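You operate a simulated robot arm through the tools that you are given. There is no shell and no other tool. Be economical: measure what you need, move in short steps, check, and stop when the job is done.

You are at the controls of a simulated robot arm. One attempt, no reset.

## Task
Put things in order on the worktop by the laundry wall. At the end: the clear sequin cup stands where the clear candle glass stood; the clear candle glass is on the white paint tray; the brush with red back stands where the white hand wash soap bottle stood; the white hand wash soap bottle stands where the clear sequin cup stood; whatever was shut is shut again. Leave all else as you found it, and nothing knocked over.

The check looks at the end state, three seconds after you hand in, the way a careful person would. Anything else that was tipped, shoved, dropped, spilled or broken makes it a failure.

## Robot
A 6-joint arm with a two-finger parallel gripper, fixed in place. Base frame: the origin is at the foot of the arm, x ahead of it, y to its left, z up; the work surface is at about z = 0. Readings come in m, degrees, newtons and seconds.
With the tool pointing down near the work surface it reaches from about 0.16 to 0.42 m from the base axis. Its first joint turns from -66.0 to 66.0 degrees. Payload 1.57 kg.
Tool frame: the origin (TCP) lies between the finger pads and is the grasp point; the fingertips stand 0.03 m ahead of it; z points along the fingers, y is the line along which they close. The gripper opens to 0.08 m. The fingers are 0.017 m wide and 0.012 m thick; the gripper's body (0.04 by 0.082 m) begins 0.08 m behind the TCP.
Orientation is told as [roll, pitch, yaw] about the base's x, y, z axes, in that order, counted from this pose: with the fingers straight down and closing along the base's y, the tool's x points along the base's -x, its y along +y and its z along -z.

## Interface
- The arm moves only by the tool play_rows. Its argument "moves" is a list of rows, each a list of 3 entries, a list of its own where there are three numbers: the shift along the base's x, y, z in units of 25 mm (1.0 is 25 mm), then the turn, a rotation vector about the base's x, y, z in units of 8 degrees (1.0 is 8 degrees), then the opening in per cent of the stroke, from 0 (shut) to 100 (fully open). In form: [[[dx, dy, dz], [ax, ay, az], grip], ...]. A call has 1 to 8 rows; each row shifts and turns the commanded pose from where the row before left it. A call with a number of a shift or a turn outside -1 to 1 is refused whole. A row lasts 0.2 s, in which the tool goes at most 0.05 m and 8.6 degrees; a call with a longer step from one row to the next is refused whole, and so is a gripper value outside its range. Where a pose cannot be reached the arm comes as near as it can. A force on the tool above 40 N (or 10 N above the force at the start of the call, whichever is more), or a blocked arm, ends the call early, and 0.2 s more pass. Each finger travels about 0.153 m/s and halts on what it meets, pressing with about 36 N; the grip force reading is that of the motor and also rises with nothing between the fingers. The clock runs only during rows and for 0.2 s after the last one: add rows that do not move to give the fingers time. It gives the time, the measured TCP pose, the force on the tool (base axes), the opening and the grip force at its end, in the units of the frame above (readings bear some noise).
- Cameras (640 x 400 px; columns grow to the right, rows downward): "scene" is fixed at [0.04, -0.3216, 0.4269]; the picture's right is [0.88, -0.48, 0.00], its down [-0.26, -0.47, -0.84] and it looks along [0.40, 0.74, -0.54] (base axes); focal length 257 px, centre (320, 200). "wrist" rides on the gripper at [-0.032, 0, -0.078] in the tool frame; the picture's right is [0.00, -1.00, 0.00], its down [0.97, 0.00, -0.24] and it looks along [0.24, 0.00, 0.97] (tool axes); focal length 218 px, centre (320, 200). There is no depth. A picture from a camera that has moved, and an enlarged one, comes with that camera's place and axes in the base frame and with its lens.
- camera(camera): a new picture of that camera. No time passes.
- zoom(camera, box): a new picture of the part [left, top, right, bottom] of that camera's present view, enlarged. No time passes.
- finish_job(): hands the job in; it is judged then, once.

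Work in short steps. Places have to be worked out from the pictures, the camera data and where the tool is seen: move nearer, look again, correct. Check each grasp and each placing, and mend what went wrong. You have 120 turns and 68 pictures in all, those below and enlarged ones among them. Open the gripper and draw the arm clear of the work before you hand the job in, unless the task says otherwise; then end with one line.

The tools are called as a command line: name --argument value ..., lists and objects as JSON in quotes. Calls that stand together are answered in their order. play_rows: Moves the arm, as the interface text tells. Its arguments: {"type":"object","properties":{"moves":{"type":"array"}},"required":["moves"]} The other tools are called the same way: camera (camera) takes a picture; zoom (camera, box) takes an enlarged picture of a part of a camera's view; finish_job () hands the job in.

At the start:

```text
time_s: 0.0
tool_pos: [0.2274, 0.0244, 0.2481]
tcp_rot: [0.0, 0.0, 0.0]
force: [0.0, -0.1, 0.2]
finger_gap: 0.0799
grip_force: 0.1
```

scene: 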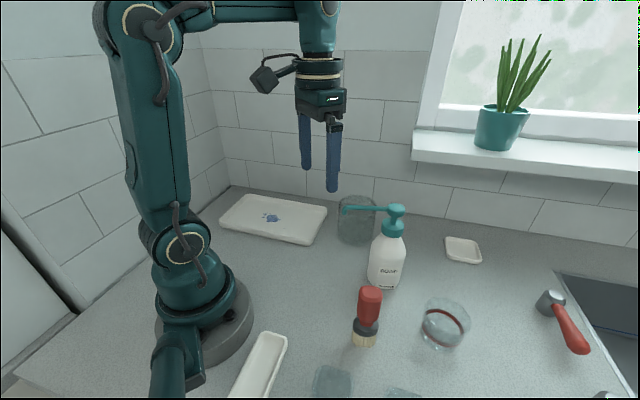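
wrist: 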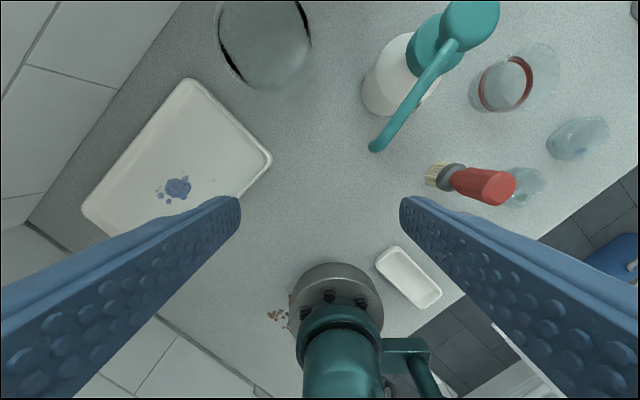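

The first pictures show the tray, two glasses, the soap bottle and the brush. I'll enlarge them to tell the two glasses apart.

zoom --camera "scene" --box '[300, 180, 500, 305]'

zoom --camera "scene" --box '[220, 270, 480, 400]'

zoom --camera "wrist" --box '[340, 0, 640, 220]'

```text
3.20 times, centred on (400, 242) of scene
camera zoom: at [0.04, -0.3216, 0.4269], right [0.88, -0.48, 0.0], down [-0.26, -0.47, -0.84], along [0.4, 0.74, -0.54], focal length 823 px, centre (64, 64)
```

zoom: 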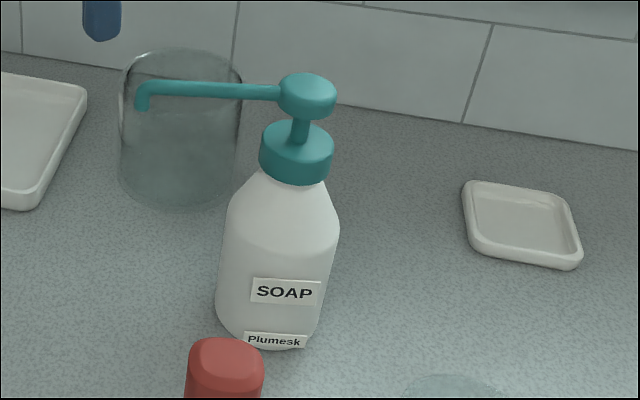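

```text
2.46 times, centred on (350, 335) of scene
camera zoom: at [0.04, -0.3216, 0.4269], right [0.88, -0.48, 0.0], down [-0.26, -0.47, -0.84], along [0.4, 0.74, -0.54], focal length 633 px, centre (246, -132)
```

zoom: 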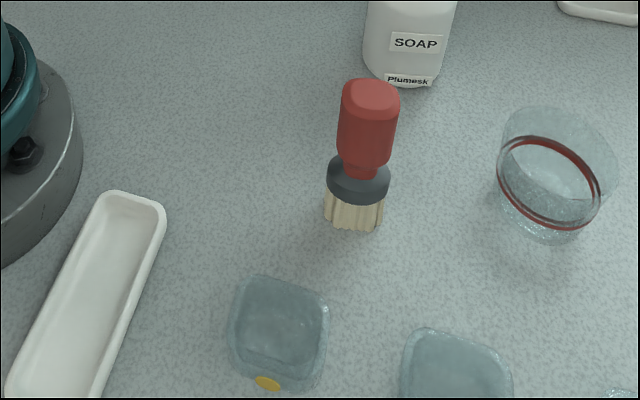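

```text
1.82 times, centred on (490, 110) of wrist
camera zoom: at [0.2596, 0.0241, 0.3259], right [0.0, -1.0, 0.0], down [-0.97, 0.0, 0.24], along [-0.24, 0.0, -0.97], focal length 397 px, centre (11, 364)
```

zoom: 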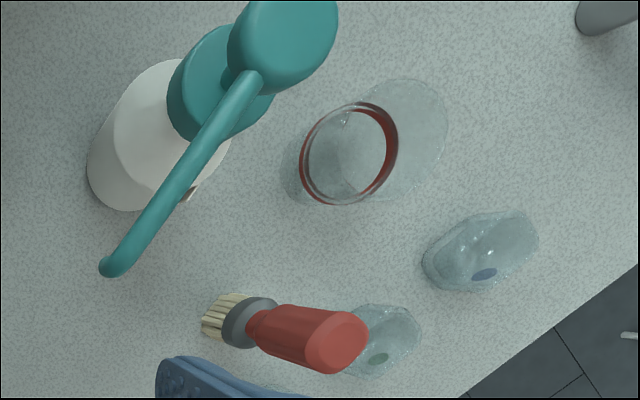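

The glass with the red ring, the plain glass and some small square cups with coloured dots could all be what is meant. I'll carry the wrist camera over the right side, staying high, to see which is which.

play_rows --moves '[[[0, -1, 0.4], [0, 0, 0], 100], [[0, -1, 0.4], [0, 0, 0], 100], [[0, -1, 0], [0, 0, 0], 100], [[0, -1, 0], [0, 0, 0], 100], [[0, -1, 0], [0, 0, 0], 100], [[0, -1, 0], [0, 0, 0], 100], [[0, -1, 0], [0, 0, 0], 100], [[0, -1, 0], [0, 0, 0], 100]]'

camera --camera "wrist"

```text
time_s: 1.8
tool_pos: [0.229, -0.1754, 0.2683]
tcp_rot: [0.1, 0.0, 0.0]
force: [0.4, -1.1, -0.1]
finger_gap: 0.0799
grip_force: 0.0
```

```text
62 pictures are left
camera wrist: at [0.2599, -0.1764, 0.3452], right [0.0, -1.0, 0.0], down [-0.97, 0.0, 0.24], along [-0.24, 0.0, -0.97], focal length 218 px, centre (320, 200)
```

wrist: 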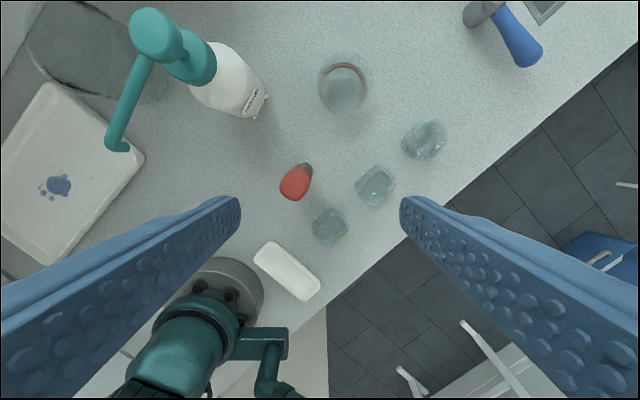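

zoom --camera "wrist" --box '[270, 110, 470, 250]'

zoom --camera "wrist" --box '[270, 30, 430, 130]'

```text
2.86 times, centred on (370, 180) of wrist
camera zoom: at [0.2599, -0.1764, 0.3452], right [0.0, -1.0, 0.0], down [-0.97, 0.0, 0.24], along [-0.24, 0.0, -0.97], focal length 624 px, centre (177, 257)
```

zoom: 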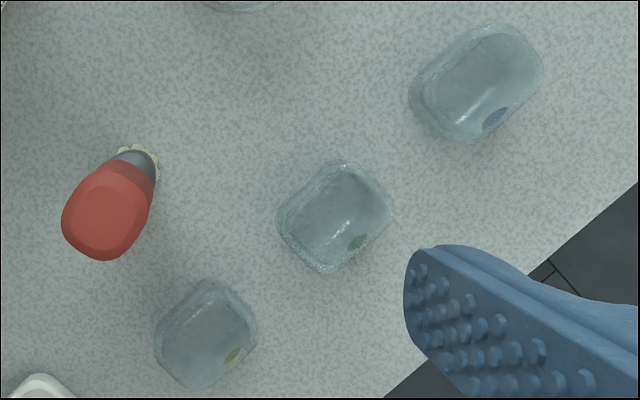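

```text
4.00 times, centred on (350, 80) of wrist
camera zoom: at [0.2599, -0.1764, 0.3452], right [0.0, -1.0, 0.0], down [-0.97, 0.0, 0.24], along [-0.24, 0.0, -0.97], focal length 873 px, centre (200, 680)
```

zoom: 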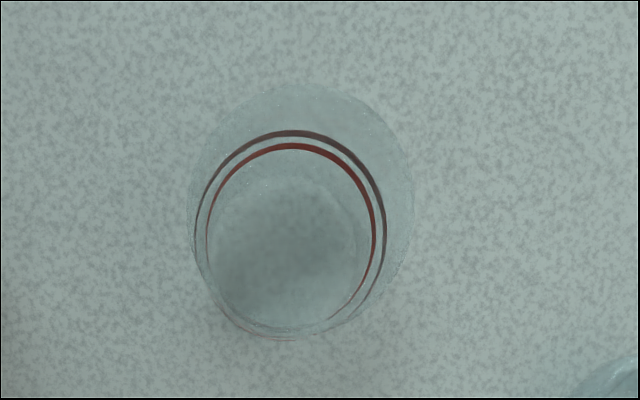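

The three small cups look alike except for their dots, so I need a finer look at all the clear pieces.

zoom --camera "scene" --box '[410, 285, 480, 360]'

zoom --camera "scene" --box '[300, 350, 500, 400]'

zoom --camera "scene" --box '[320, 180, 410, 250]'

```text
5.33 times, centred on (445, 322) of scene
camera zoom: at [0.04, -0.3216, 0.4269], right [0.88, -0.48, 0.0], down [-0.26, -0.47, -0.84], along [0.4, 0.74, -0.54], focal length 1372 px, centre (-347, -453)
```

zoom: 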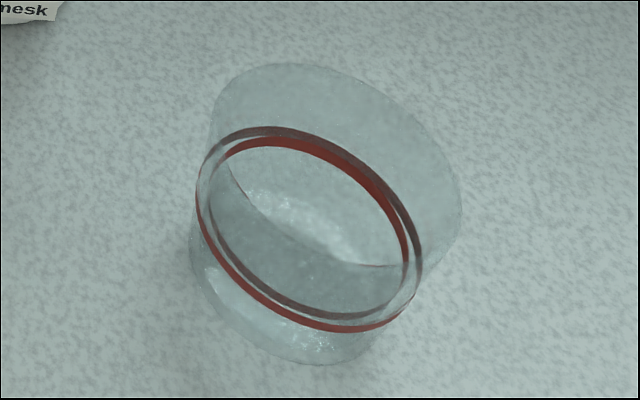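

```text
3.20 times, centred on (400, 375) of scene
camera zoom: at [0.04, -0.3216, 0.4269], right [0.88, -0.48, 0.0], down [-0.26, -0.47, -0.84], along [0.4, 0.74, -0.54], focal length 823 px, centre (64, -360)
```

zoom: 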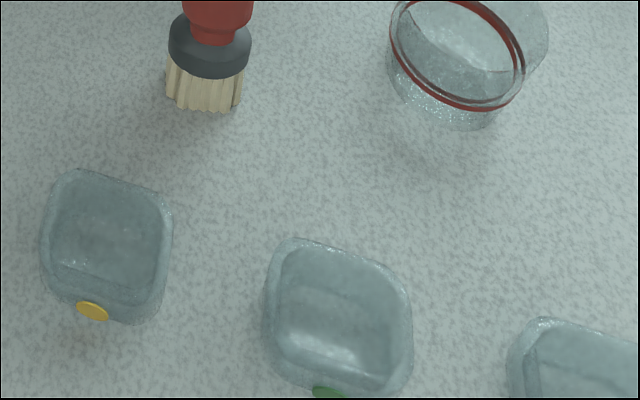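

```text
5.71 times, centred on (365, 215) of scene
camera zoom: at [0.04, -0.3216, 0.4269], right [0.88, -0.48, 0.0], down [-0.26, -0.47, -0.84], along [0.4, 0.74, -0.54], focal length 1470 px, centre (63, 114)
```

zoom: 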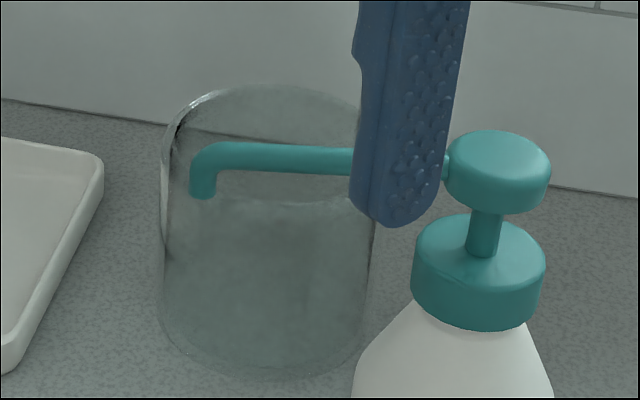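

The large glass looks about 9 cm wide, so I'll move over it to see what it is and whether it can be gripped.

play_rows --moves '[[[0.5, 1, 0], [0, 0, 0], 100], [[0.5, 1, 0], [0, 0, 0], 100], [[0.5, 1, 0], [0, 0, 0], 100], [[0.5, 1, 0], [0, 0, 0], 100], [[0.5, 1, 0], [0, 0, 0], 100], [[0.5, 1, 0], [0, 0, 0], 100], [[0.5, 1, 0], [0, 0, 0], 100], [[0.5, 1, 0], [0, 0, 0], 100]]'

camera --camera "wrist"

```text
time_s: 3.6
tool_pos: [0.3229, 0.0257, 0.2604]
tcp_rot: [0.0, 0.0, 0.1]
force: [-0.5, 0.1, -1.2]
finger_gap: 0.0802
grip_force: 0.0
out of reach, approached as far as the arm can: row 8
```

```text
56 pictures are left
camera wrist: at [0.3546, 0.024, 0.3388], right [0.0, -1.0, 0.0], down [-0.97, 0.0, 0.24], along [-0.24, 0.0, -0.97], focal length 218 px, centre (320, 200)
```

wrist: 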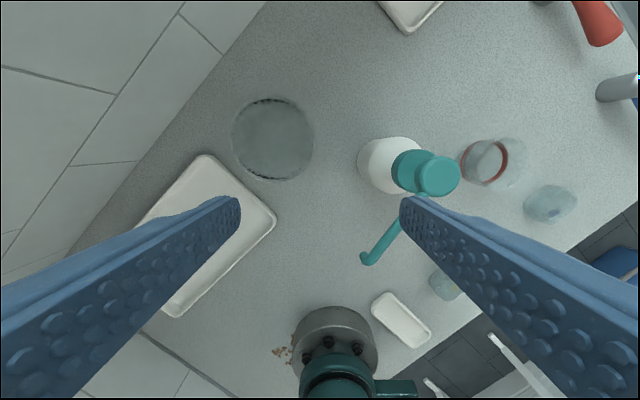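

zoom --camera "wrist" --box '[210, 80, 350, 195]'

zoom --camera "wrist" --box '[430, 110, 600, 230]'

```text
3.48 times, centred on (280, 138) of wrist
camera zoom: at [0.3546, 0.024, 0.3388], right [0.0, -1.0, 0.0], down [-0.97, 0.0, 0.24], along [-0.24, 0.0, -0.97], focal length 759 px, centre (459, 417)
```

zoom: 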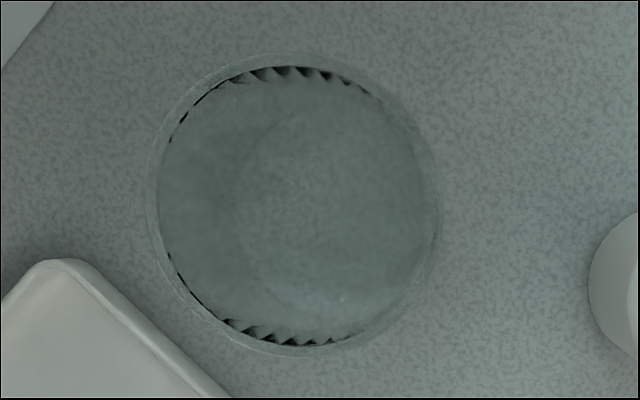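

```text
3.33 times, centred on (515, 170) of wrist
camera zoom: at [0.3546, 0.024, 0.3388], right [0.0, -1.0, 0.0], down [-0.97, 0.0, 0.24], along [-0.24, 0.0, -0.97], focal length 728 px, centre (-330, 300)
```

zoom: 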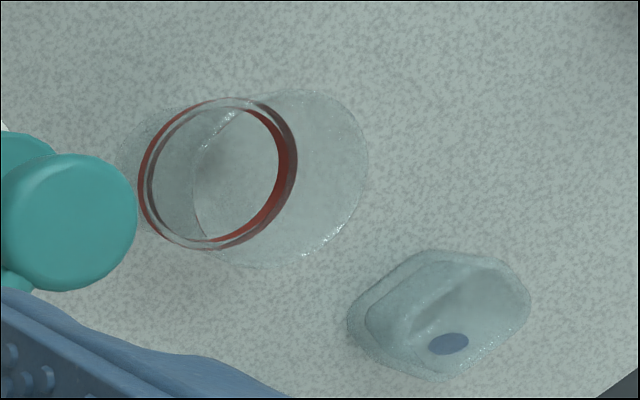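

The large glass is an open cylinder about 9 cm across, and the ringed one is about 6 cm. I'll go down over the large glass for a closer look.

play_rows --moves '[[[0, 1, -0.5], [0, 0, 0], 100], [[0, 1, -1], [0, 0, 0], 100], [[0, 0, -1], [0, 0, 0], 100]]'

camera --camera "wrist"

zoom --camera "scene" --box '[320, 170, 420, 250]'

```text
time_s: 4.4
tool_pos: [0.3239, 0.0756, 0.1969]
tcp_rot: [0.0, 0.0, -0.1]
force: [-0.8, -1.1, 0.5]
finger_gap: 0.0801
grip_force: 0.1
```

```text
53 pictures are left
camera wrist: at [0.3554, 0.0749, 0.2758], right [0.0, -1.0, 0.0], down [-0.97, 0.0, 0.24], along [-0.24, 0.0, -0.97], focal length 218 px, centre (320, 200)
```

wrist: 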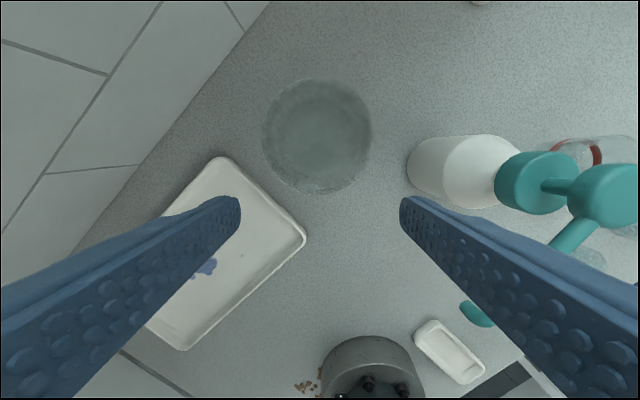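

```text
5.00 times, centred on (370, 210) of scene
camera zoom: at [0.04, -0.3216, 0.4269], right [0.88, -0.48, 0.0], down [-0.26, -0.47, -0.84], along [0.4, 0.74, -0.54], focal length 1286 px, centre (70, 150)
```

zoom: 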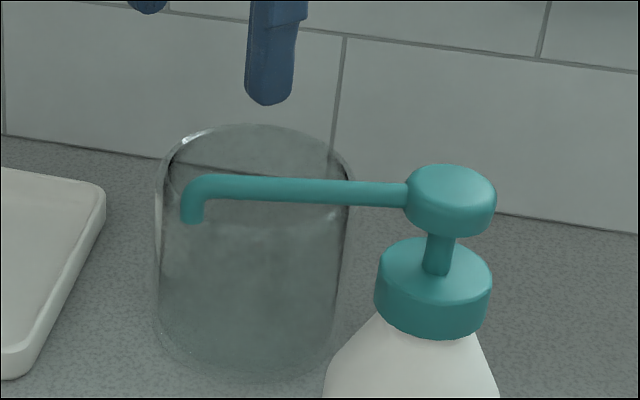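

The big glass is plain and empty, with its rim centre near (0.363, 0.077). Now I'll rise over the soap bottle and look closely at the ringed cup.

play_rows --moves '[[[-0.5, 0, 1], [0, 0, 0], 100], [[-0.5, 0, 1], [0, 0, 0], 100], [[-0.5, -1, 0.2], [0, 0, 0], 100], [[-0.5, -1, 0], [0, 0, 0], 100], [[0, -1, 0], [0, 0, 0], 100], [[0, -1, 0], [0, 0, 0], 100], [[0, -1, 0], [0, 0, 0], 100], [[0, -1, 0], [0, 0, 0], 100]]'

play_rows --moves '[[[0, -1, 0], [0, 0, 0], 100], [[0, -1, 0], [0, 0, 0], 100], [[0, -1, 0], [0, 0, 0], 100], [[0, -1, 0], [0, 0, 0], 100], [[0, -0.5, -0.6], [0, 0, 0], 100]]'

camera --camera "wrist"

```text
time_s: 6.2
tool_pos: [0.2722, -0.0751, 0.2528]
tcp_rot: [0.0, 0.0, 0.0]
force: [1.3, 0.1, 0.8]
finger_gap: 0.0802
grip_force: 0.0
```

```text
time_s: 7.4
tool_pos: [0.2708, -0.1889, 0.2394]
tcp_rot: [0.0, 0.0, 0.0]
force: [0.1, 0.1, 0.4]
finger_gap: 0.0802
grip_force: 0.0
```

```text
51 pictures are left
camera wrist: at [0.3027, -0.1893, 0.3174], right [0.0, -1.0, 0.0], down [-0.97, 0.0, 0.24], along [-0.24, 0.0, -0.97], focal length 218 px, centre (320, 200)
```

wrist: 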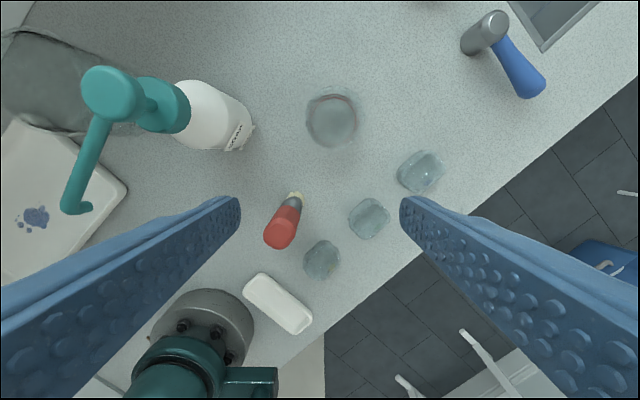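

zoom --camera "wrist" --box '[290, 80, 375, 155]'

zoom --camera "wrist" --box '[295, 140, 455, 290]'

```text
5.33 times, centred on (332, 118) of wrist
camera zoom: at [0.3027, -0.1893, 0.3174], right [0.0, -1.0, 0.0], down [-0.97, 0.0, 0.24], along [-0.24, 0.0, -0.97], focal length 1164 px, centre (253, 640)
```

zoom: 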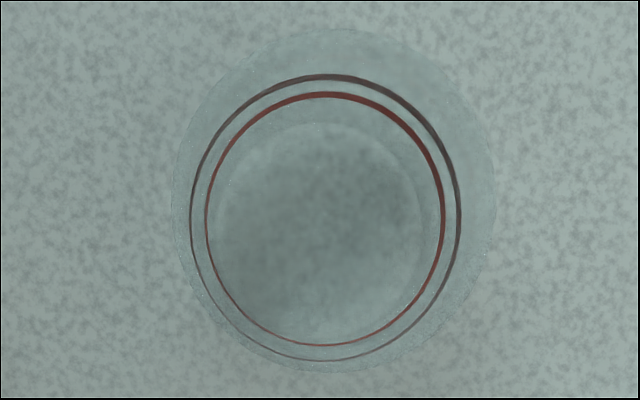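

```text
2.67 times, centred on (375, 215) of wrist
camera zoom: at [0.3027, -0.1893, 0.3174], right [0.0, -1.0, 0.0], down [-0.97, 0.0, 0.24], along [-0.24, 0.0, -0.97], focal length 582 px, centre (173, 160)
```

zoom: 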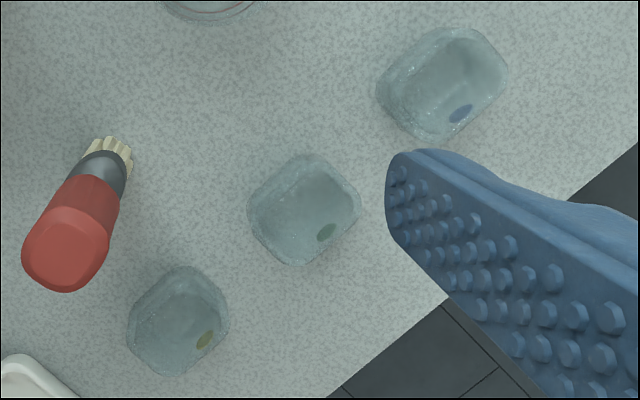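

The ringed 6 cm flared piece reads as the sequin cup, and the big straight cylinder as the candle glass (centre near (0.36, 0.077), about 9 cm wide and high). The candle glass must go first, so I fly back over it high up, with the fingers partly closed for a rim pinch.

play_rows --moves '[[[0, 1, 0.6], [0, 0, 0], 100], [[0, 1, 0], [0, 0, 0], 90], [[0, 1, 0], [0, 0, 0], 80], [[0, 1, 0], [0, 0, 0], 70], [[0, 1, 0], [0, 0, 0], 60], [[0, 1, 0], [0, 0, 0], 50], [[0, 1, 0], [0, 0, 0], 50], [[0, 1, 0], [0, 0, 0], 50]]'

play_rows --moves '[[[0, 1, 0], [0, 0, 0], 50], [[0, 1, 0], [0, 0, 0], 50], [[0, 0.56, 0], [0, 0, 0], 50], [[0.5, 0, -1], [0, 0, 0], 50], [[0.6, 0, -1], [0, 0, 0], 50], [[0.7, 0, -1], [0, 0, 0], 50], [[0.8, 0, -1], [0, 0, 0], 50], [[0.5, 0, 0], [0, 0, 0], 50]]'

camera --camera "wrist"

zoom --camera "scene" --box '[280, 120, 440, 260]'

```text
time_s: 9.2
tool_pos: [0.2714, 0.0118, 0.2545]
tcp_rot: [0.0, 0.0, -0.1]
force: [0.2, 0.4, -0.8]
finger_gap: 0.04
grip_force: 0.1
```

```text
time_s: 11.0
tool_pos: [0.349, 0.0767, 0.1522]
tcp_rot: [0.0, 0.0, 0.1]
force: [0.4, -0.1, 0.0]
finger_gap: 0.0401
grip_force: 0.1
```

```text
48 pictures are left
camera wrist: at [0.3814, 0.0753, 0.2312], right [0.0, -1.0, 0.0], down [-0.97, 0.0, 0.24], along [-0.24, 0.0, -0.97], focal length 218 px, centre (320, 200)
```

wrist: 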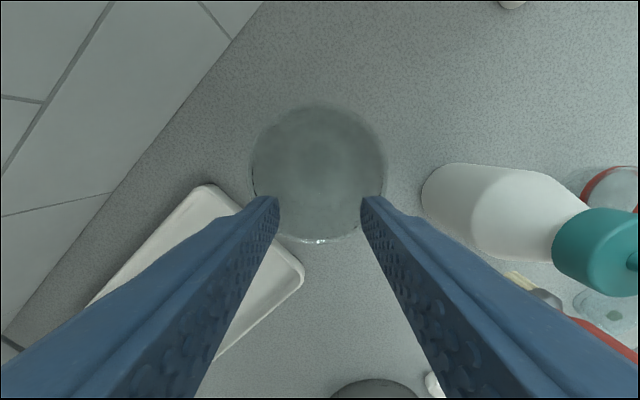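

```text
2.86 times, centred on (360, 190) of scene
camera zoom: at [0.04, -0.3216, 0.4269], right [0.88, -0.48, 0.0], down [-0.26, -0.47, -0.84], along [0.4, 0.74, -0.54], focal length 735 px, centre (206, 229)
```

zoom: 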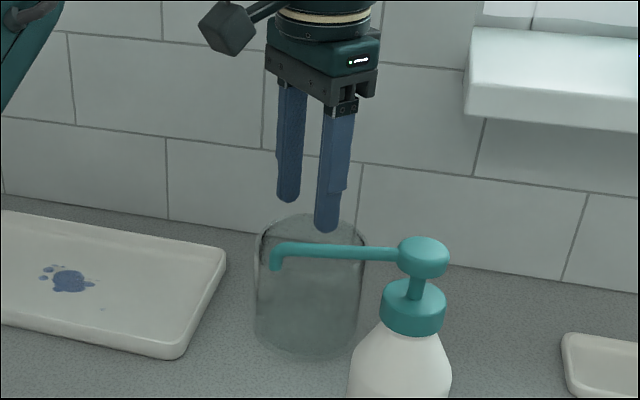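

The glass rim is centred near (0.364, 0.076). I'll shift so the fingers straddle its right wall and go down in two stages.

play_rows --moves '[[[0.5, -0.9, 0], [0, 0, 0], 50], [[0, -0.9, 0], [0, 0, 0], 50], [[0, 0, -0.5], [0, 0, 0], 50]]'

zoom --camera "wrist" --box '[160, 60, 480, 260]'

zoom --camera "scene" --box '[300, 150, 420, 260]'

```text
time_s: 11.8
tool_pos: [0.3619, 0.0284, 0.1409]
tcp_rot: [0.0, 0.0, 0.0]
force: [0.3, -0.7, 0.1]
finger_gap: 0.0398
grip_force: 0.1
```

```text
2.00 times, centred on (320, 160) of wrist
camera zoom: at [0.3937, 0.0285, 0.219], right [0.0, -1.0, 0.0], down [-0.97, 0.0, 0.24], along [-0.24, 0.0, -0.97], focal length 436 px, centre (320, 280)
```

zoom: 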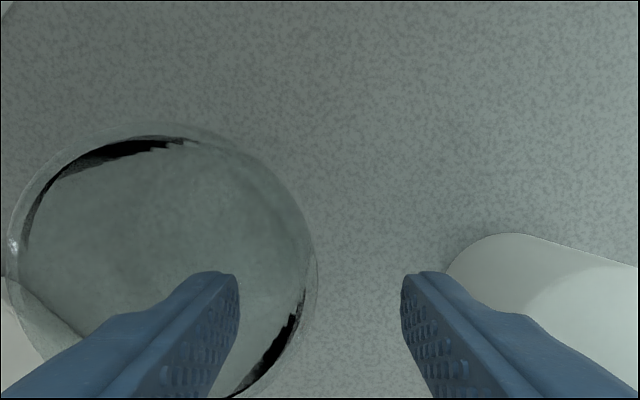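

```text
3.64 times, centred on (360, 205) of scene
camera zoom: at [0.04, -0.3216, 0.4269], right [0.88, -0.48, 0.0], down [-0.26, -0.47, -0.84], along [0.4, 0.74, -0.54], focal length 935 px, centre (174, 182)
```

zoom: 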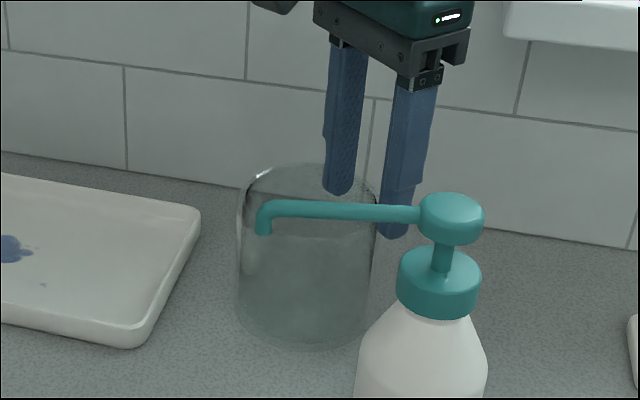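

The fingers straddle the right wall, with the rim's outer edge about 1 mm from the tool's midline. I'll descend to about z 0.095 and close.

play_rows --moves '[[[0, 0.12, -0.6], [0, 0, 0], 50], [[0, 0, -0.6], [0, 0, 0], 50], [[0, 0, -0.65], [0, 0, 0], 50], [[0, 0, 0], [0, 0, 0], 30], [[0, 0, 0], [0, 0, 0], 10], [[0, 0, 0], [0, 0, 0], 0], [[0, 0, 0], [0, 0, 0], 0]]'

camera --camera "wrist"

zoom --camera "scene" --box '[300, 150, 420, 260]'

```text
time_s: 13.4
tool_pos: [0.361, 0.0352, 0.0938]
tcp_rot: [0.0, 0.0, 0.0]
force: [-0.2, -0.1, 0.5]
finger_gap: 0.0071
grip_force: 26.6
```

```text
44 pictures are left
camera wrist: at [0.3927, 0.0332, 0.1725], right [0.0, -1.0, 0.0], down [-0.97, 0.0, 0.24], along [-0.24, 0.0, -0.97], focal length 218 px, centre (320, 200)
```

wrist: 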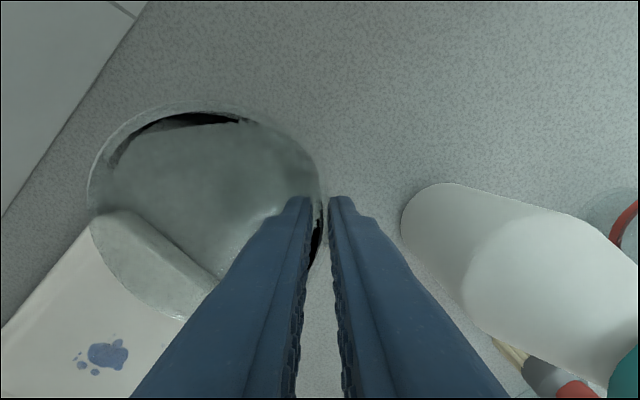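

```text
3.64 times, centred on (360, 205) of scene
camera zoom: at [0.04, -0.3216, 0.4269], right [0.88, -0.48, 0.0], down [-0.26, -0.47, -0.84], along [0.4, 0.74, -0.54], focal length 935 px, centre (174, 182)
```

zoom: 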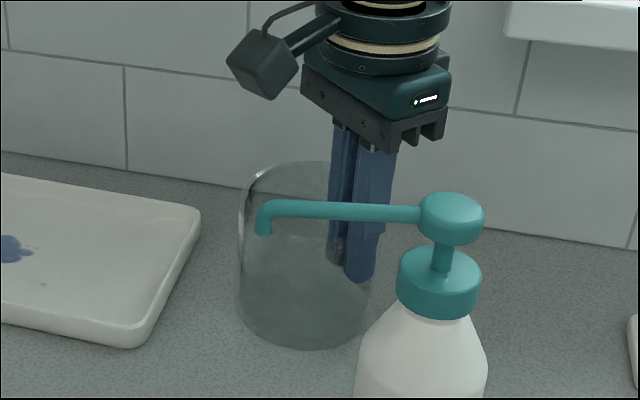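

The wall is held, with a 7 mm gap. I'll lift 5 cm slowly and check for tilt.

play_rows --moves '[[[0, 0, 0.3], [0, 0, 0], 0], [[0, 0, 0.5], [0, 0, 0], 0], [[0, 0, 0.6], [0, 0, 0], 0], [[0, 0, 0.6], [0, 0, 0], 0]]'

zoom --camera "scene" --box '[220, 120, 420, 260]'

camera --camera "wrist"

```text
time_s: 14.4
tool_pos: [0.3612, 0.0326, 0.1454]
tcp_rot: [0.0, 0.0, -0.1]
force: [-0.1, 0.2, -3.1]
finger_gap: 0.0069
grip_force: 26.9
```

```text
2.86 times, centred on (320, 190) of scene
camera zoom: at [0.04, -0.3216, 0.4269], right [0.88, -0.48, 0.0], down [-0.26, -0.47, -0.84], along [0.4, 0.74, -0.54], focal length 735 px, centre (320, 229)
```

zoom: 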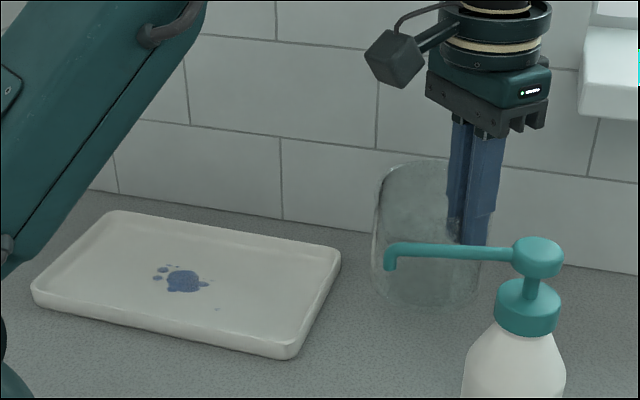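

```text
41 pictures are left
camera wrist: at [0.3934, 0.033, 0.2228], right [0.0, -1.0, 0.0], down [-0.97, 0.0, 0.24], along [-0.24, 0.0, -0.97], focal length 218 px, centre (320, 200)
```

wrist: 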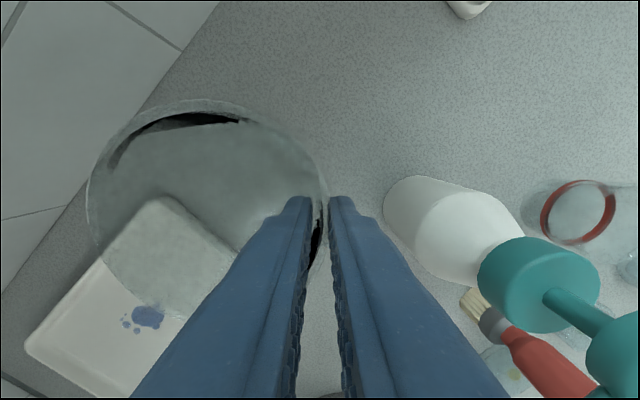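

Held level, about 0.3 kg. The tray is about 0.13 × 0.24 m, centred near (0.203, 0.230) and turned 45°. I'll carry the glass over its near half, aiming for (0.235, 0.195).

play_rows --moves '[[[-0.4, 0.4, 0.2], [0, 0, 0], 0], [[-0.8, 0.75, 0], [0, 0, 0], 0], [[-0.8, 0.75, 0], [0, 0, 0], 0], [[-0.8, 0.75, 0], [0, 0, 0], 0], [[-0.8, 0.75, 0], [0, 0, 0], 0], [[-0.8, 0.75, 0], [0, 0, 0], 0], [[-0.76, 0.65, 0], [0, 0, 0], 0], [[0, 0, 0], [0, 0, 0], 0]]'

zoom --camera "scene" --box '[200, 120, 400, 260]'

camera --camera "wrist"

```text
time_s: 16.2
tool_pos: [0.2326, 0.1549, 0.1502]
tcp_rot: [0.0, 0.0, 0.0]
force: [0.2, 0.0, -2.6]
finger_gap: 0.0071
grip_force: 27.1
```

```text
2.86 times, centred on (300, 190) of scene
camera zoom: at [0.04, -0.3216, 0.4269], right [0.88, -0.48, 0.0], down [-0.26, -0.47, -0.84], along [0.4, 0.74, -0.54], focal length 735 px, centre (377, 229)
```

zoom: 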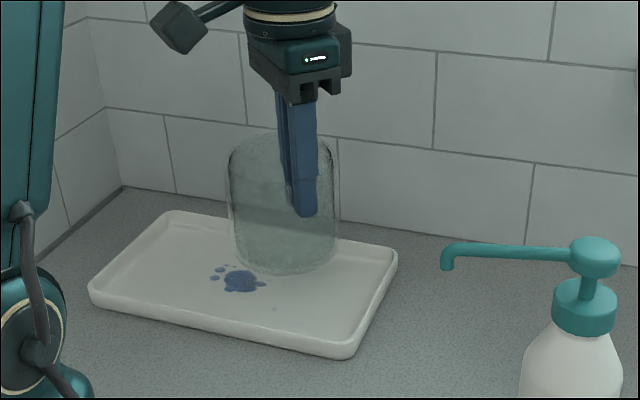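

```text
39 pictures are left
camera wrist: at [0.2645, 0.1536, 0.2281], right [0.0, -1.0, 0.0], down [-0.97, 0.0, 0.24], along [-0.24, 0.0, -0.97], focal length 218 px, centre (320, 200)
```

wrist: 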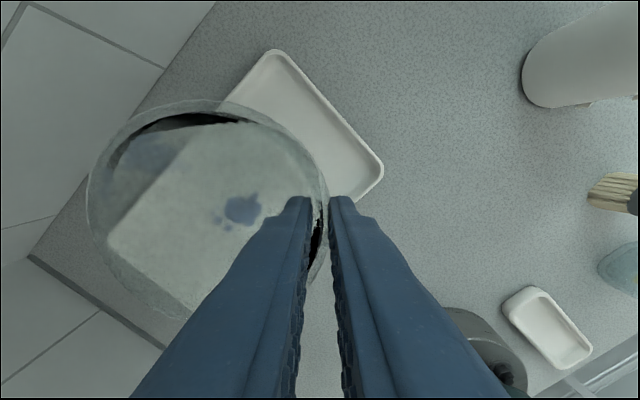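

The glass is well over the near half of the tray. I'll lower most of the way, then go in small steps and watch the force.

play_rows --moves '[[[0, 0, -0.5], [0, 0, 0], 0], [[0, 0, -0.5], [0, 0, 0], 0], [[0, 0, -0.4], [0, 0, 0], 0], [[0, 0, -0.2], [0, 0, 0], 0], [[0, 0, -0.1], [0, 0, 0], 0], [[0, 0, 0], [0, 0, 0], 0]]'

zoom --camera "scene" --box '[220, 160, 360, 260]'

```text
time_s: 17.6
tool_pos: [0.2313, 0.154, 0.1073]
tcp_rot: [-0.1, -0.1, 0.0]
force: [0.2, 0.2, -3.0]
finger_gap: 0.0073
grip_force: 26.4
```

```text
4.00 times, centred on (290, 210) of scene
camera zoom: at [0.04, -0.3216, 0.4269], right [0.88, -0.48, 0.0], down [-0.26, -0.47, -0.84], along [0.4, 0.74, -0.54], focal length 1029 px, centre (440, 160)
```

zoom: 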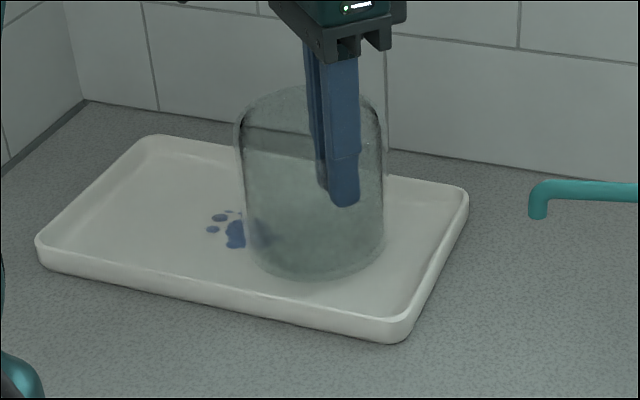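

The weight still hangs from the gripper, with the base about 13 mm up. I'll keep lowering in fine steps.

play_rows --moves '[[[0, 0, -0.1], [0, 0, 0], 0], [[0, 0, -0.1], [0, 0, 0], 0], [[0, 0, 0], [0, 0, 0], 0]]'

```text
time_s: 18.4
tool_pos: [0.2334, 0.1544, 0.1032]
tcp_rot: [0.0, 0.0, 0.0]
force: [-0.4, 1.0, -2.7]
finger_gap: 0.0073
grip_force: 26.9
```

play_rows --moves '[[[0, 0, -0.06], [0, 0, 0], 0], [[0, 0, -0.06], [0, 0, 0], 0], [[0, 0, 0], [0, 0, 0], 0]]'

```text
time_s: 19.2
tool_pos: [0.2333, 0.1551, 0.0988]
tcp_rot: [-0.1, 0.1, 0.0]
force: [1.1, 0.6, -3.5]
finger_gap: 0.0074
grip_force: 26.4
```

Still no contact is felt, so I continue with 1 mm steps.

play_rows --moves '[[[0, 0, -0.05], [0, 0, 0], 0], [[0, 0, 0], [0, 0, 0], 0]]'

play_rows --moves '[[[0, 0, -0.04], [0, 0, 0], 0], [[0, 0, 0], [0, 0, 0], 0]]'

```text
time_s: 19.8
tool_pos: [0.2338, 0.1546, 0.0991]
tcp_rot: [0.0, -0.1, 0.0]
force: [-3.8, -4.7, 19.0]
finger_gap: 0.0075
grip_force: 26.5
```

```text
time_s: 20.4
tool_pos: [0.2335, 0.1542, 0.0981]
tcp_rot: [0.2, -0.2, 0.0]
force: [-1.7, -2.5, 19.0]
finger_gap: 0.0072
grip_force: 26.4
```

Contact came at 19 N. I relieve the push by about 1.5 mm, then open to a 4 cm gap.

play_rows --moves '[[[0, 0, 0.05], [0, 0, 0], 0], [[0, 0, 0], [0, 0, 0], 0], [[0, 0, 0], [0, 0, 0], 15], [[0, 0, 0], [0, 0, 0], 30], [[0, 0, 0], [0, 0, 0], 45], [[0, 0, 0], [0, 0, 0], 45]]'

zoom --camera "scene" --box '[220, 160, 360, 260]'

```text
time_s: 21.8
tool_pos: [0.2323, 0.1551, 0.0983]
tcp_rot: [0.0, 0.0, 0.0]
force: [0.1, -0.6, 0.3]
finger_gap: 0.036
grip_force: 0.1
```

```text
4.00 times, centred on (290, 210) of scene
camera zoom: at [0.04, -0.3216, 0.4269], right [0.88, -0.48, 0.0], down [-0.26, -0.47, -0.84], along [0.4, 0.74, -0.54], focal length 1029 px, centre (440, 160)
```

zoom: 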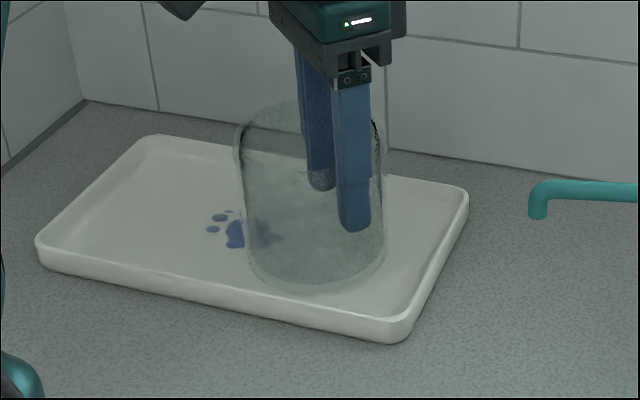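

The glass stands on the tray. I rise clear and fly over to the sequin cup.

play_rows --moves '[[[0, 0, 0.6], [0, 0, 0], 45], [[0, 0, 1], [0, 0, 0], 45], [[0, 0, 1], [0, 0, 0], 45], [[0, 0, 1], [0, 0, 0], 45], [[0, 0, 1], [0, 0, 0], 45], [[0, 0, 1], [0, 0, 0], 45], [[0, 0, 0.8], [0, 0, 0], 45], [[0, -1, 0], [0, 0, 0], 60]]'

play_rows --moves '[[[0, -1, 0], [0, 0, 0], 70], [[0, -1, 0], [0, 0, 0], 80], [[0, -1, 0], [0, 0, 0], 90], [[0, -1, 0], [0, 0, 0], 100], [[0, -1, 0], [0, 0, 0], 100], [[0, -1, 0], [0, 0, 0], 100], [[0, -1, 0], [0, 0, 0], 100], [[0, -1, 0], [0, 0, 0], 100]]'

play_rows --moves '[[[0, -1, 0], [0, 0, 0], 100], [[0, -1, 0], [0, 0, 0], 100], [[0, -1, 0], [0, 0, 0], 100], [[0, -1, 0], [0, 0, 0], 100], [[0.7, -1, 0], [0, 0, 0], 100], [[0.7, -0.3, -0.6], [0, 0, 0], 100], [[0.8, 0, -0.8], [0, 0, 0], 100], [[0.8, 0, -0.8], [0, 0, 0], 100]]'

camera --camera "wrist"

```text
time_s: 23.6
tool_pos: [0.2343, 0.1294, 0.26]
tcp_rot: [0.0, 0.0, 0.0]
force: [-0.2, -0.3, -0.9]
finger_gap: 0.0482
grip_force: 0.0
```

```text
time_s: 25.4
tool_pos: [0.2337, -0.0709, 0.2593]
tcp_rot: [0.0, 0.0, 0.0]
force: [-0.5, -0.3, 0.3]
finger_gap: 0.08
grip_force: 0.2
```

```text
time_s: 27.2
tool_pos: [0.3062, -0.2029, 0.2014]
tcp_rot: [0.1, 0.1, 0.0]
force: [-0.2, -0.1, 0.1]
finger_gap: 0.0801
grip_force: 0.0
```

```text
36 pictures are left
camera wrist: at [0.3386, -0.2034, 0.2805], right [0.0, -1.0, 0.0], down [-0.97, 0.0, 0.24], along [-0.24, 0.0, -0.97], focal length 218 px, centre (320, 200)
```

wrist: 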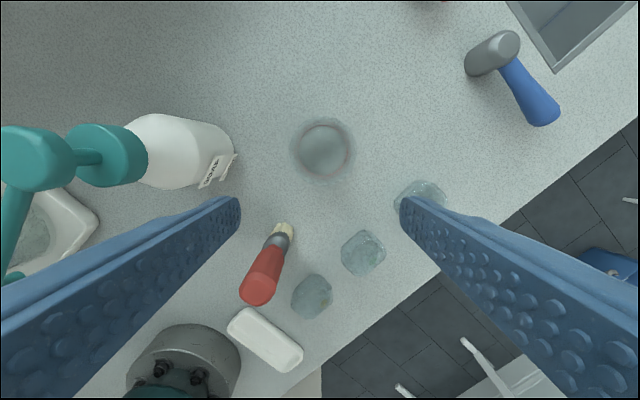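

The cup sits near (0.337, -0.205), about 6.3 cm wide and 5 cm high. I'll move above it, lower, and check that the fingers straddle it.

play_rows --moves '[[[0.6, -0.1, -0.8], [0, 0, 0], 100], [[0.64, 0, -0.9], [0, 0, 0], 100], [[0, 0, -1], [0, 0, 0], 100], [[0, 0, -0.8], [0, 0, 0], 100]]'

camera --camera "wrist"

zoom --camera "scene" --box '[380, 230, 540, 370]'

```text
time_s: 28.2
tool_pos: [0.3336, -0.2027, 0.1127]
tcp_rot: [-0.1, 0.0, -0.1]
force: [0.1, -0.4, 0.5]
finger_gap: 0.0801
grip_force: 0.1
out of reach, approached as far as the arm can: row 1
```

```text
35 pictures are left
camera wrist: at [0.3657, -0.2033, 0.1912], right [0.0, -1.0, 0.0], down [-0.97, 0.0, 0.24], along [-0.24, 0.0, -0.97], focal length 218 px, centre (320, 200)
```

wrist: 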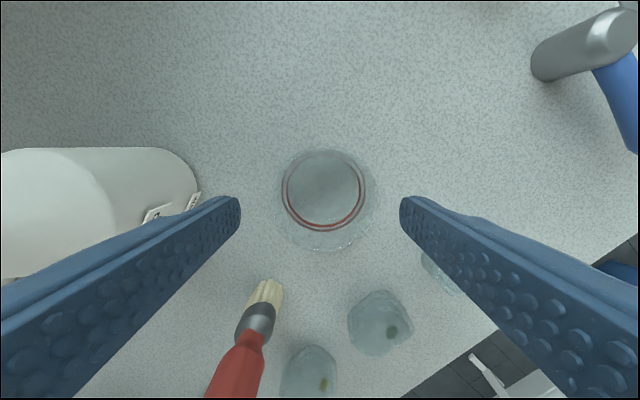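

```text
2.86 times, centred on (460, 300) of scene
camera zoom: at [0.04, -0.3216, 0.4269], right [0.88, -0.48, 0.0], down [-0.26, -0.47, -0.84], along [0.4, 0.74, -0.54], focal length 735 px, centre (-80, -86)
```

zoom: 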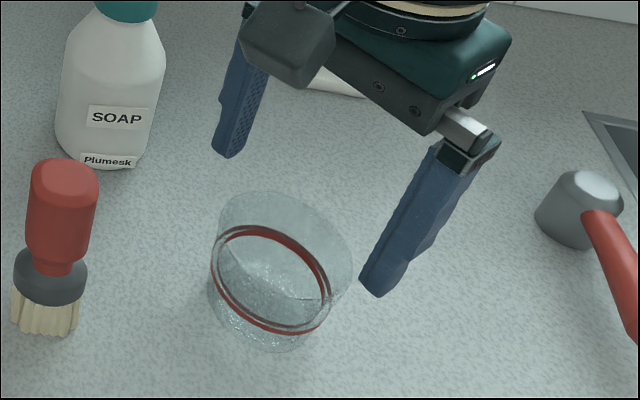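

The lower view puts the cup at about (0.329, -0.206). I correct by 4 mm, descend to z 0.038 and close.

play_rows --moves '[[[-0.18, -0.14, 0], [0, 0, 0], 100], [[0, 0, -0.9], [0, 0, 0], 100], [[0, 0, -0.9], [0, 0, 0], 100], [[0, 0, -0.9], [0, 0, 0], 100], [[0, 0, -0.3], [0, 0, 0], 100]]'

zoom --camera "wrist" --box '[160, 80, 480, 280]'

```text
time_s: 29.4
tool_pos: [0.3277, -0.2055, 0.0385]
tcp_rot: [0.1, 0.0, -0.1]
force: [1.2, 0.4, -0.5]
finger_gap: 0.0801
grip_force: 0.2
```

```text
2.00 times, centred on (320, 180) of wrist
camera zoom: at [0.3597, -0.2069, 0.1167], right [0.0, -1.0, 0.0], down [-0.97, 0.0, 0.24], along [-0.24, 0.0, -0.97], focal length 436 px, centre (320, 240)
```

zoom: 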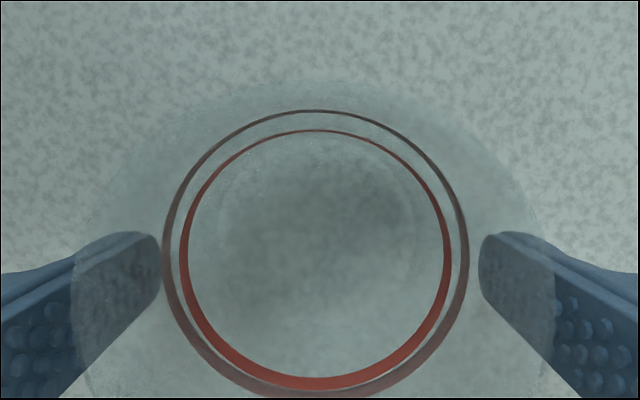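

The cup is centred between the fingers, so I close on it.

play_rows --moves '[[[0, 0, 0], [0, 0, 0], 85], [[0, 0, 0], [0, 0, 0], 75], [[0, 0, 0], [0, 0, 0], 60], [[0, 0, 0], [0, 0, 0], 50], [[0, 0, 0], [0, 0, 0], 50]]'

play_rows --moves '[[[0, 0, 0.3], [0, 0, 0], 50], [[0, 0, 0.7], [0, 0, 0], 50], [[0, 0, 0.8], [0, 0, 0], 50]]'

zoom --camera "scene" --box '[380, 230, 540, 370]'

```text
time_s: 30.6
tool_pos: [0.3281, -0.2059, 0.0376]
tcp_rot: [0.0, -0.1, 0.0]
force: [-0.6, 0.5, 0.3]
finger_gap: 0.0651
grip_force: 35.8
```

```text
time_s: 31.4
tool_pos: [0.3289, -0.2061, 0.0837]
tcp_rot: [-0.1, 0.0, 0.0]
force: [0.5, 0.0, 0.1]
finger_gap: 0.0648
grip_force: 35.7
```

```text
2.86 times, centred on (460, 300) of scene
camera zoom: at [0.04, -0.3216, 0.4269], right [0.88, -0.48, 0.0], down [-0.26, -0.47, -0.84], along [0.4, 0.74, -0.54], focal length 735 px, centre (-80, -86)
```

zoom: 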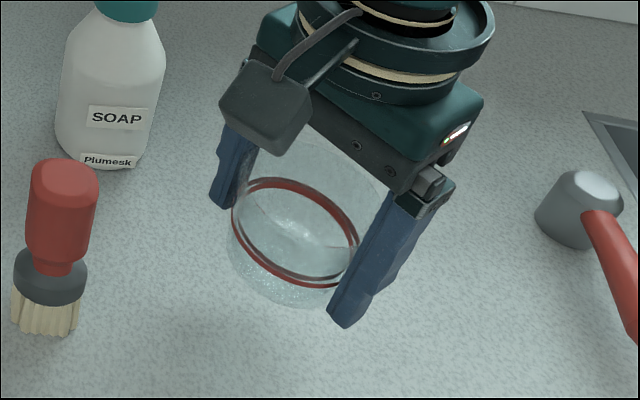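

The cup is held. I lift high, retract, cross above the soap bottle with the base over z 0.21, and come down at the candle glass's old place.

play_rows --moves '[[[-0.3, 0, 0.9], [0, 0, 0], 50], [[-0.5, 0, 0.95], [0, 0, 0], 50], [[-0.5, 0, 0.95], [0, 0, 0], 50], [[-0.5, 0, 0.95], [0, 0, 0], 50], [[-0.5, 0, 0.95], [0, 0, 0], 50], [[-0.5, 0, 0.95], [0, 0, 0], 50], [[-0.5, 0, 0.95], [0, 0, 0], 50], [[0, 1, 0.4], [0, 0, 0], 50]]'

play_rows --moves '[[[0, 1, 0], [0, 0, 0], 50], [[0, 1, 0], [0, 0, 0], 50], [[0, 1, 0], [0, 0, 0], 50], [[0, 1, 0], [0, 0, 0], 50], [[0, 1, 0], [0, 0, 0], 50], [[0, 1, 0], [0, 0, 0], 50], [[0, 1, 0], [0, 0, 0], 50], [[0, 1, 0], [0, 0, 0], 50]]'

play_rows --moves '[[[0, 1, 0], [0, 0, 0], 50], [[0, 1, 0], [0, 0, 0], 50], [[0, 0.3, -0.5], [0, 0, 0], 50], [[0.6, 0, -1], [0, 0, 0], 50], [[0.8, 0, -1], [0, 0, 0], 50], [[0.8, 0, -1], [0, 0, 0], 50], [[0.8, 0, -1], [0, 0, 0], 50], [[0.8, 0, -1], [0, 0, 0], 50]]'

zoom --camera "scene" --box '[240, 120, 440, 260]'

```text
time_s: 33.2
tool_pos: [0.2468, -0.181, 0.2588]
tcp_rot: [0.0, 0.0, -0.1]
force: [-0.5, -0.3, 0.3]
finger_gap: 0.0651
grip_force: 35.6
```

```text
time_s: 35.0
tool_pos: [0.2477, 0.0199, 0.2591]
tcp_rot: [0.0, -0.1, 0.0]
force: [-0.2, 0.6, -0.7]
finger_gap: 0.065
grip_force: 35.6
```

```text
time_s: 36.8
tool_pos: [0.3435, 0.0744, 0.1196]
tcp_rot: [0.0, 0.1, -0.1]
force: [0.0, 0.1, -0.6]
finger_gap: 0.0648
grip_force: 36.7
```

```text
2.86 times, centred on (340, 190) of scene
camera zoom: at [0.04, -0.3216, 0.4269], right [0.88, -0.48, 0.0], down [-0.26, -0.47, -0.84], along [0.4, 0.74, -0.54], focal length 735 px, centre (263, 229)
```

zoom: 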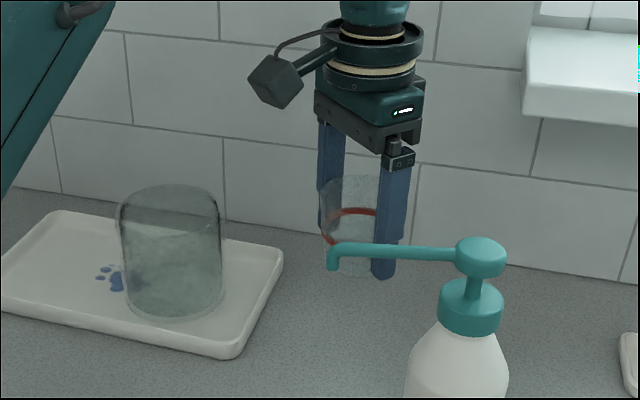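

The cup hangs over the old place with nothing in the way. I shift the last 2 cm and lower it.

play_rows --moves '[[[0.78, 0.08, 0], [0, 0, 0], 50], [[0, 0, -0.9], [0, 0, 0], 50], [[0, 0, -0.9], [0, 0, 0], 50], [[0, 0, -0.8], [0, 0, 0], 50], [[0, 0, -0.4], [0, 0, 0], 50], [[0, 0, -0.1], [0, 0, 0], 50], [[0, 0, 0], [0, 0, 0], 50]]'

```text
time_s: 38.4
tool_pos: [0.3606, 0.0775, 0.0424]
tcp_rot: [0.0, 0.0, 0.1]
force: [0.0, -0.1, 0.0]
finger_gap: 0.0652
grip_force: 35.3
```

play_rows --moves '[[[0.08, 0, -0.08], [0, 0, 0], 50], [[0, 0, -0.05], [0, 0, 0], 50], [[0, 0, 0], [0, 0, 0], 50]]'

```text
time_s: 39.2
tool_pos: [0.3633, 0.0774, 0.0409]
tcp_rot: [0.0, 0.0, -0.1]
force: [-0.2, 0.4, 0.1]
finger_gap: 0.0649
grip_force: 36.1
```

Still no contact, so I lower in 1 mm steps.

play_rows --moves '[[[0, 0, -0.06], [0, 0, 0], 50], [[0, 0, 0], [0, 0, 0], 50]]'

play_rows --moves '[[[0, 0, -0.04], [0, 0, 0], 50], [[0, 0, 0], [0, 0, 0], 50]]'

```text
time_s: 39.8
tool_pos: [0.363, 0.0783, 0.039]
tcp_rot: [0.1, 0.0, 0.0]
force: [-0.3, -0.2, -0.3]
finger_gap: 0.065
grip_force: 36.2
```

```text
time_s: 40.4
tool_pos: [0.3634, 0.0789, 0.0389]
tcp_rot: [-0.1, 0.0, 0.0]
force: [-3.5, -0.1, 10.0]
finger_gap: 0.0648
grip_force: 35.5
```

Contact at 10 N. I open and rise straight up.

play_rows --moves '[[[0, 0, 0], [0, 0, 0], 90], [[0, 0, 0], [0, 0, 0], 100], [[0, 0, 0], [0, 0, 0], 100], [[0, 0, 0.6], [0, 0, 0], 100], [[0, 0, 1], [0, 0, 0], 100], [[0, 0, 1], [0, 0, 0], 100], [[-0.4, 0, 1], [0, 0, 0], 100], [[-0.8, 0, 1], [0, 0, 0], 100]]'

camera --camera "wrist"

camera --camera "scene"

```text
time_s: 42.2
tool_pos: [0.3331, 0.0786, 0.1532]
tcp_rot: [0.0, 0.0, 0.1]
force: [-0.5, 0.4, -0.4]
finger_gap: 0.08
grip_force: 0.1
```

```text
30 pictures are left
camera wrist: at [0.3659, 0.0776, 0.2312], right [0.0, -1.0, 0.0], down [-0.97, 0.0, 0.24], along [-0.24, 0.0, -0.97], focal length 218 px, centre (320, 200)
```

wrist: 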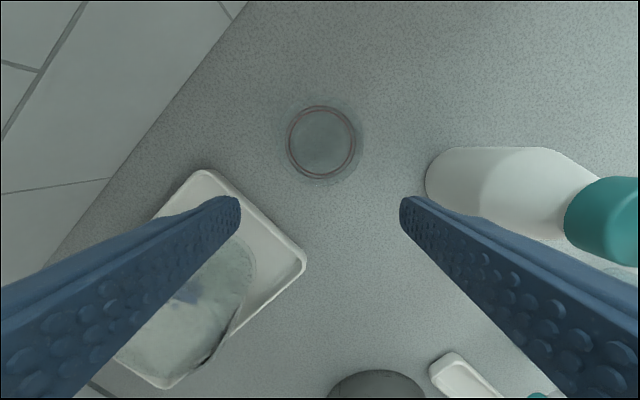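

```text
29 pictures are left
```

scene: 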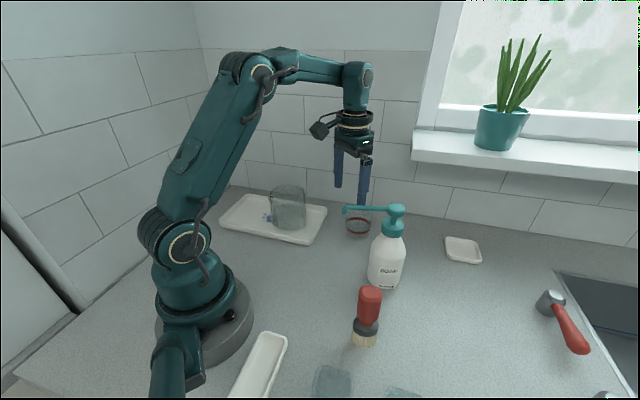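

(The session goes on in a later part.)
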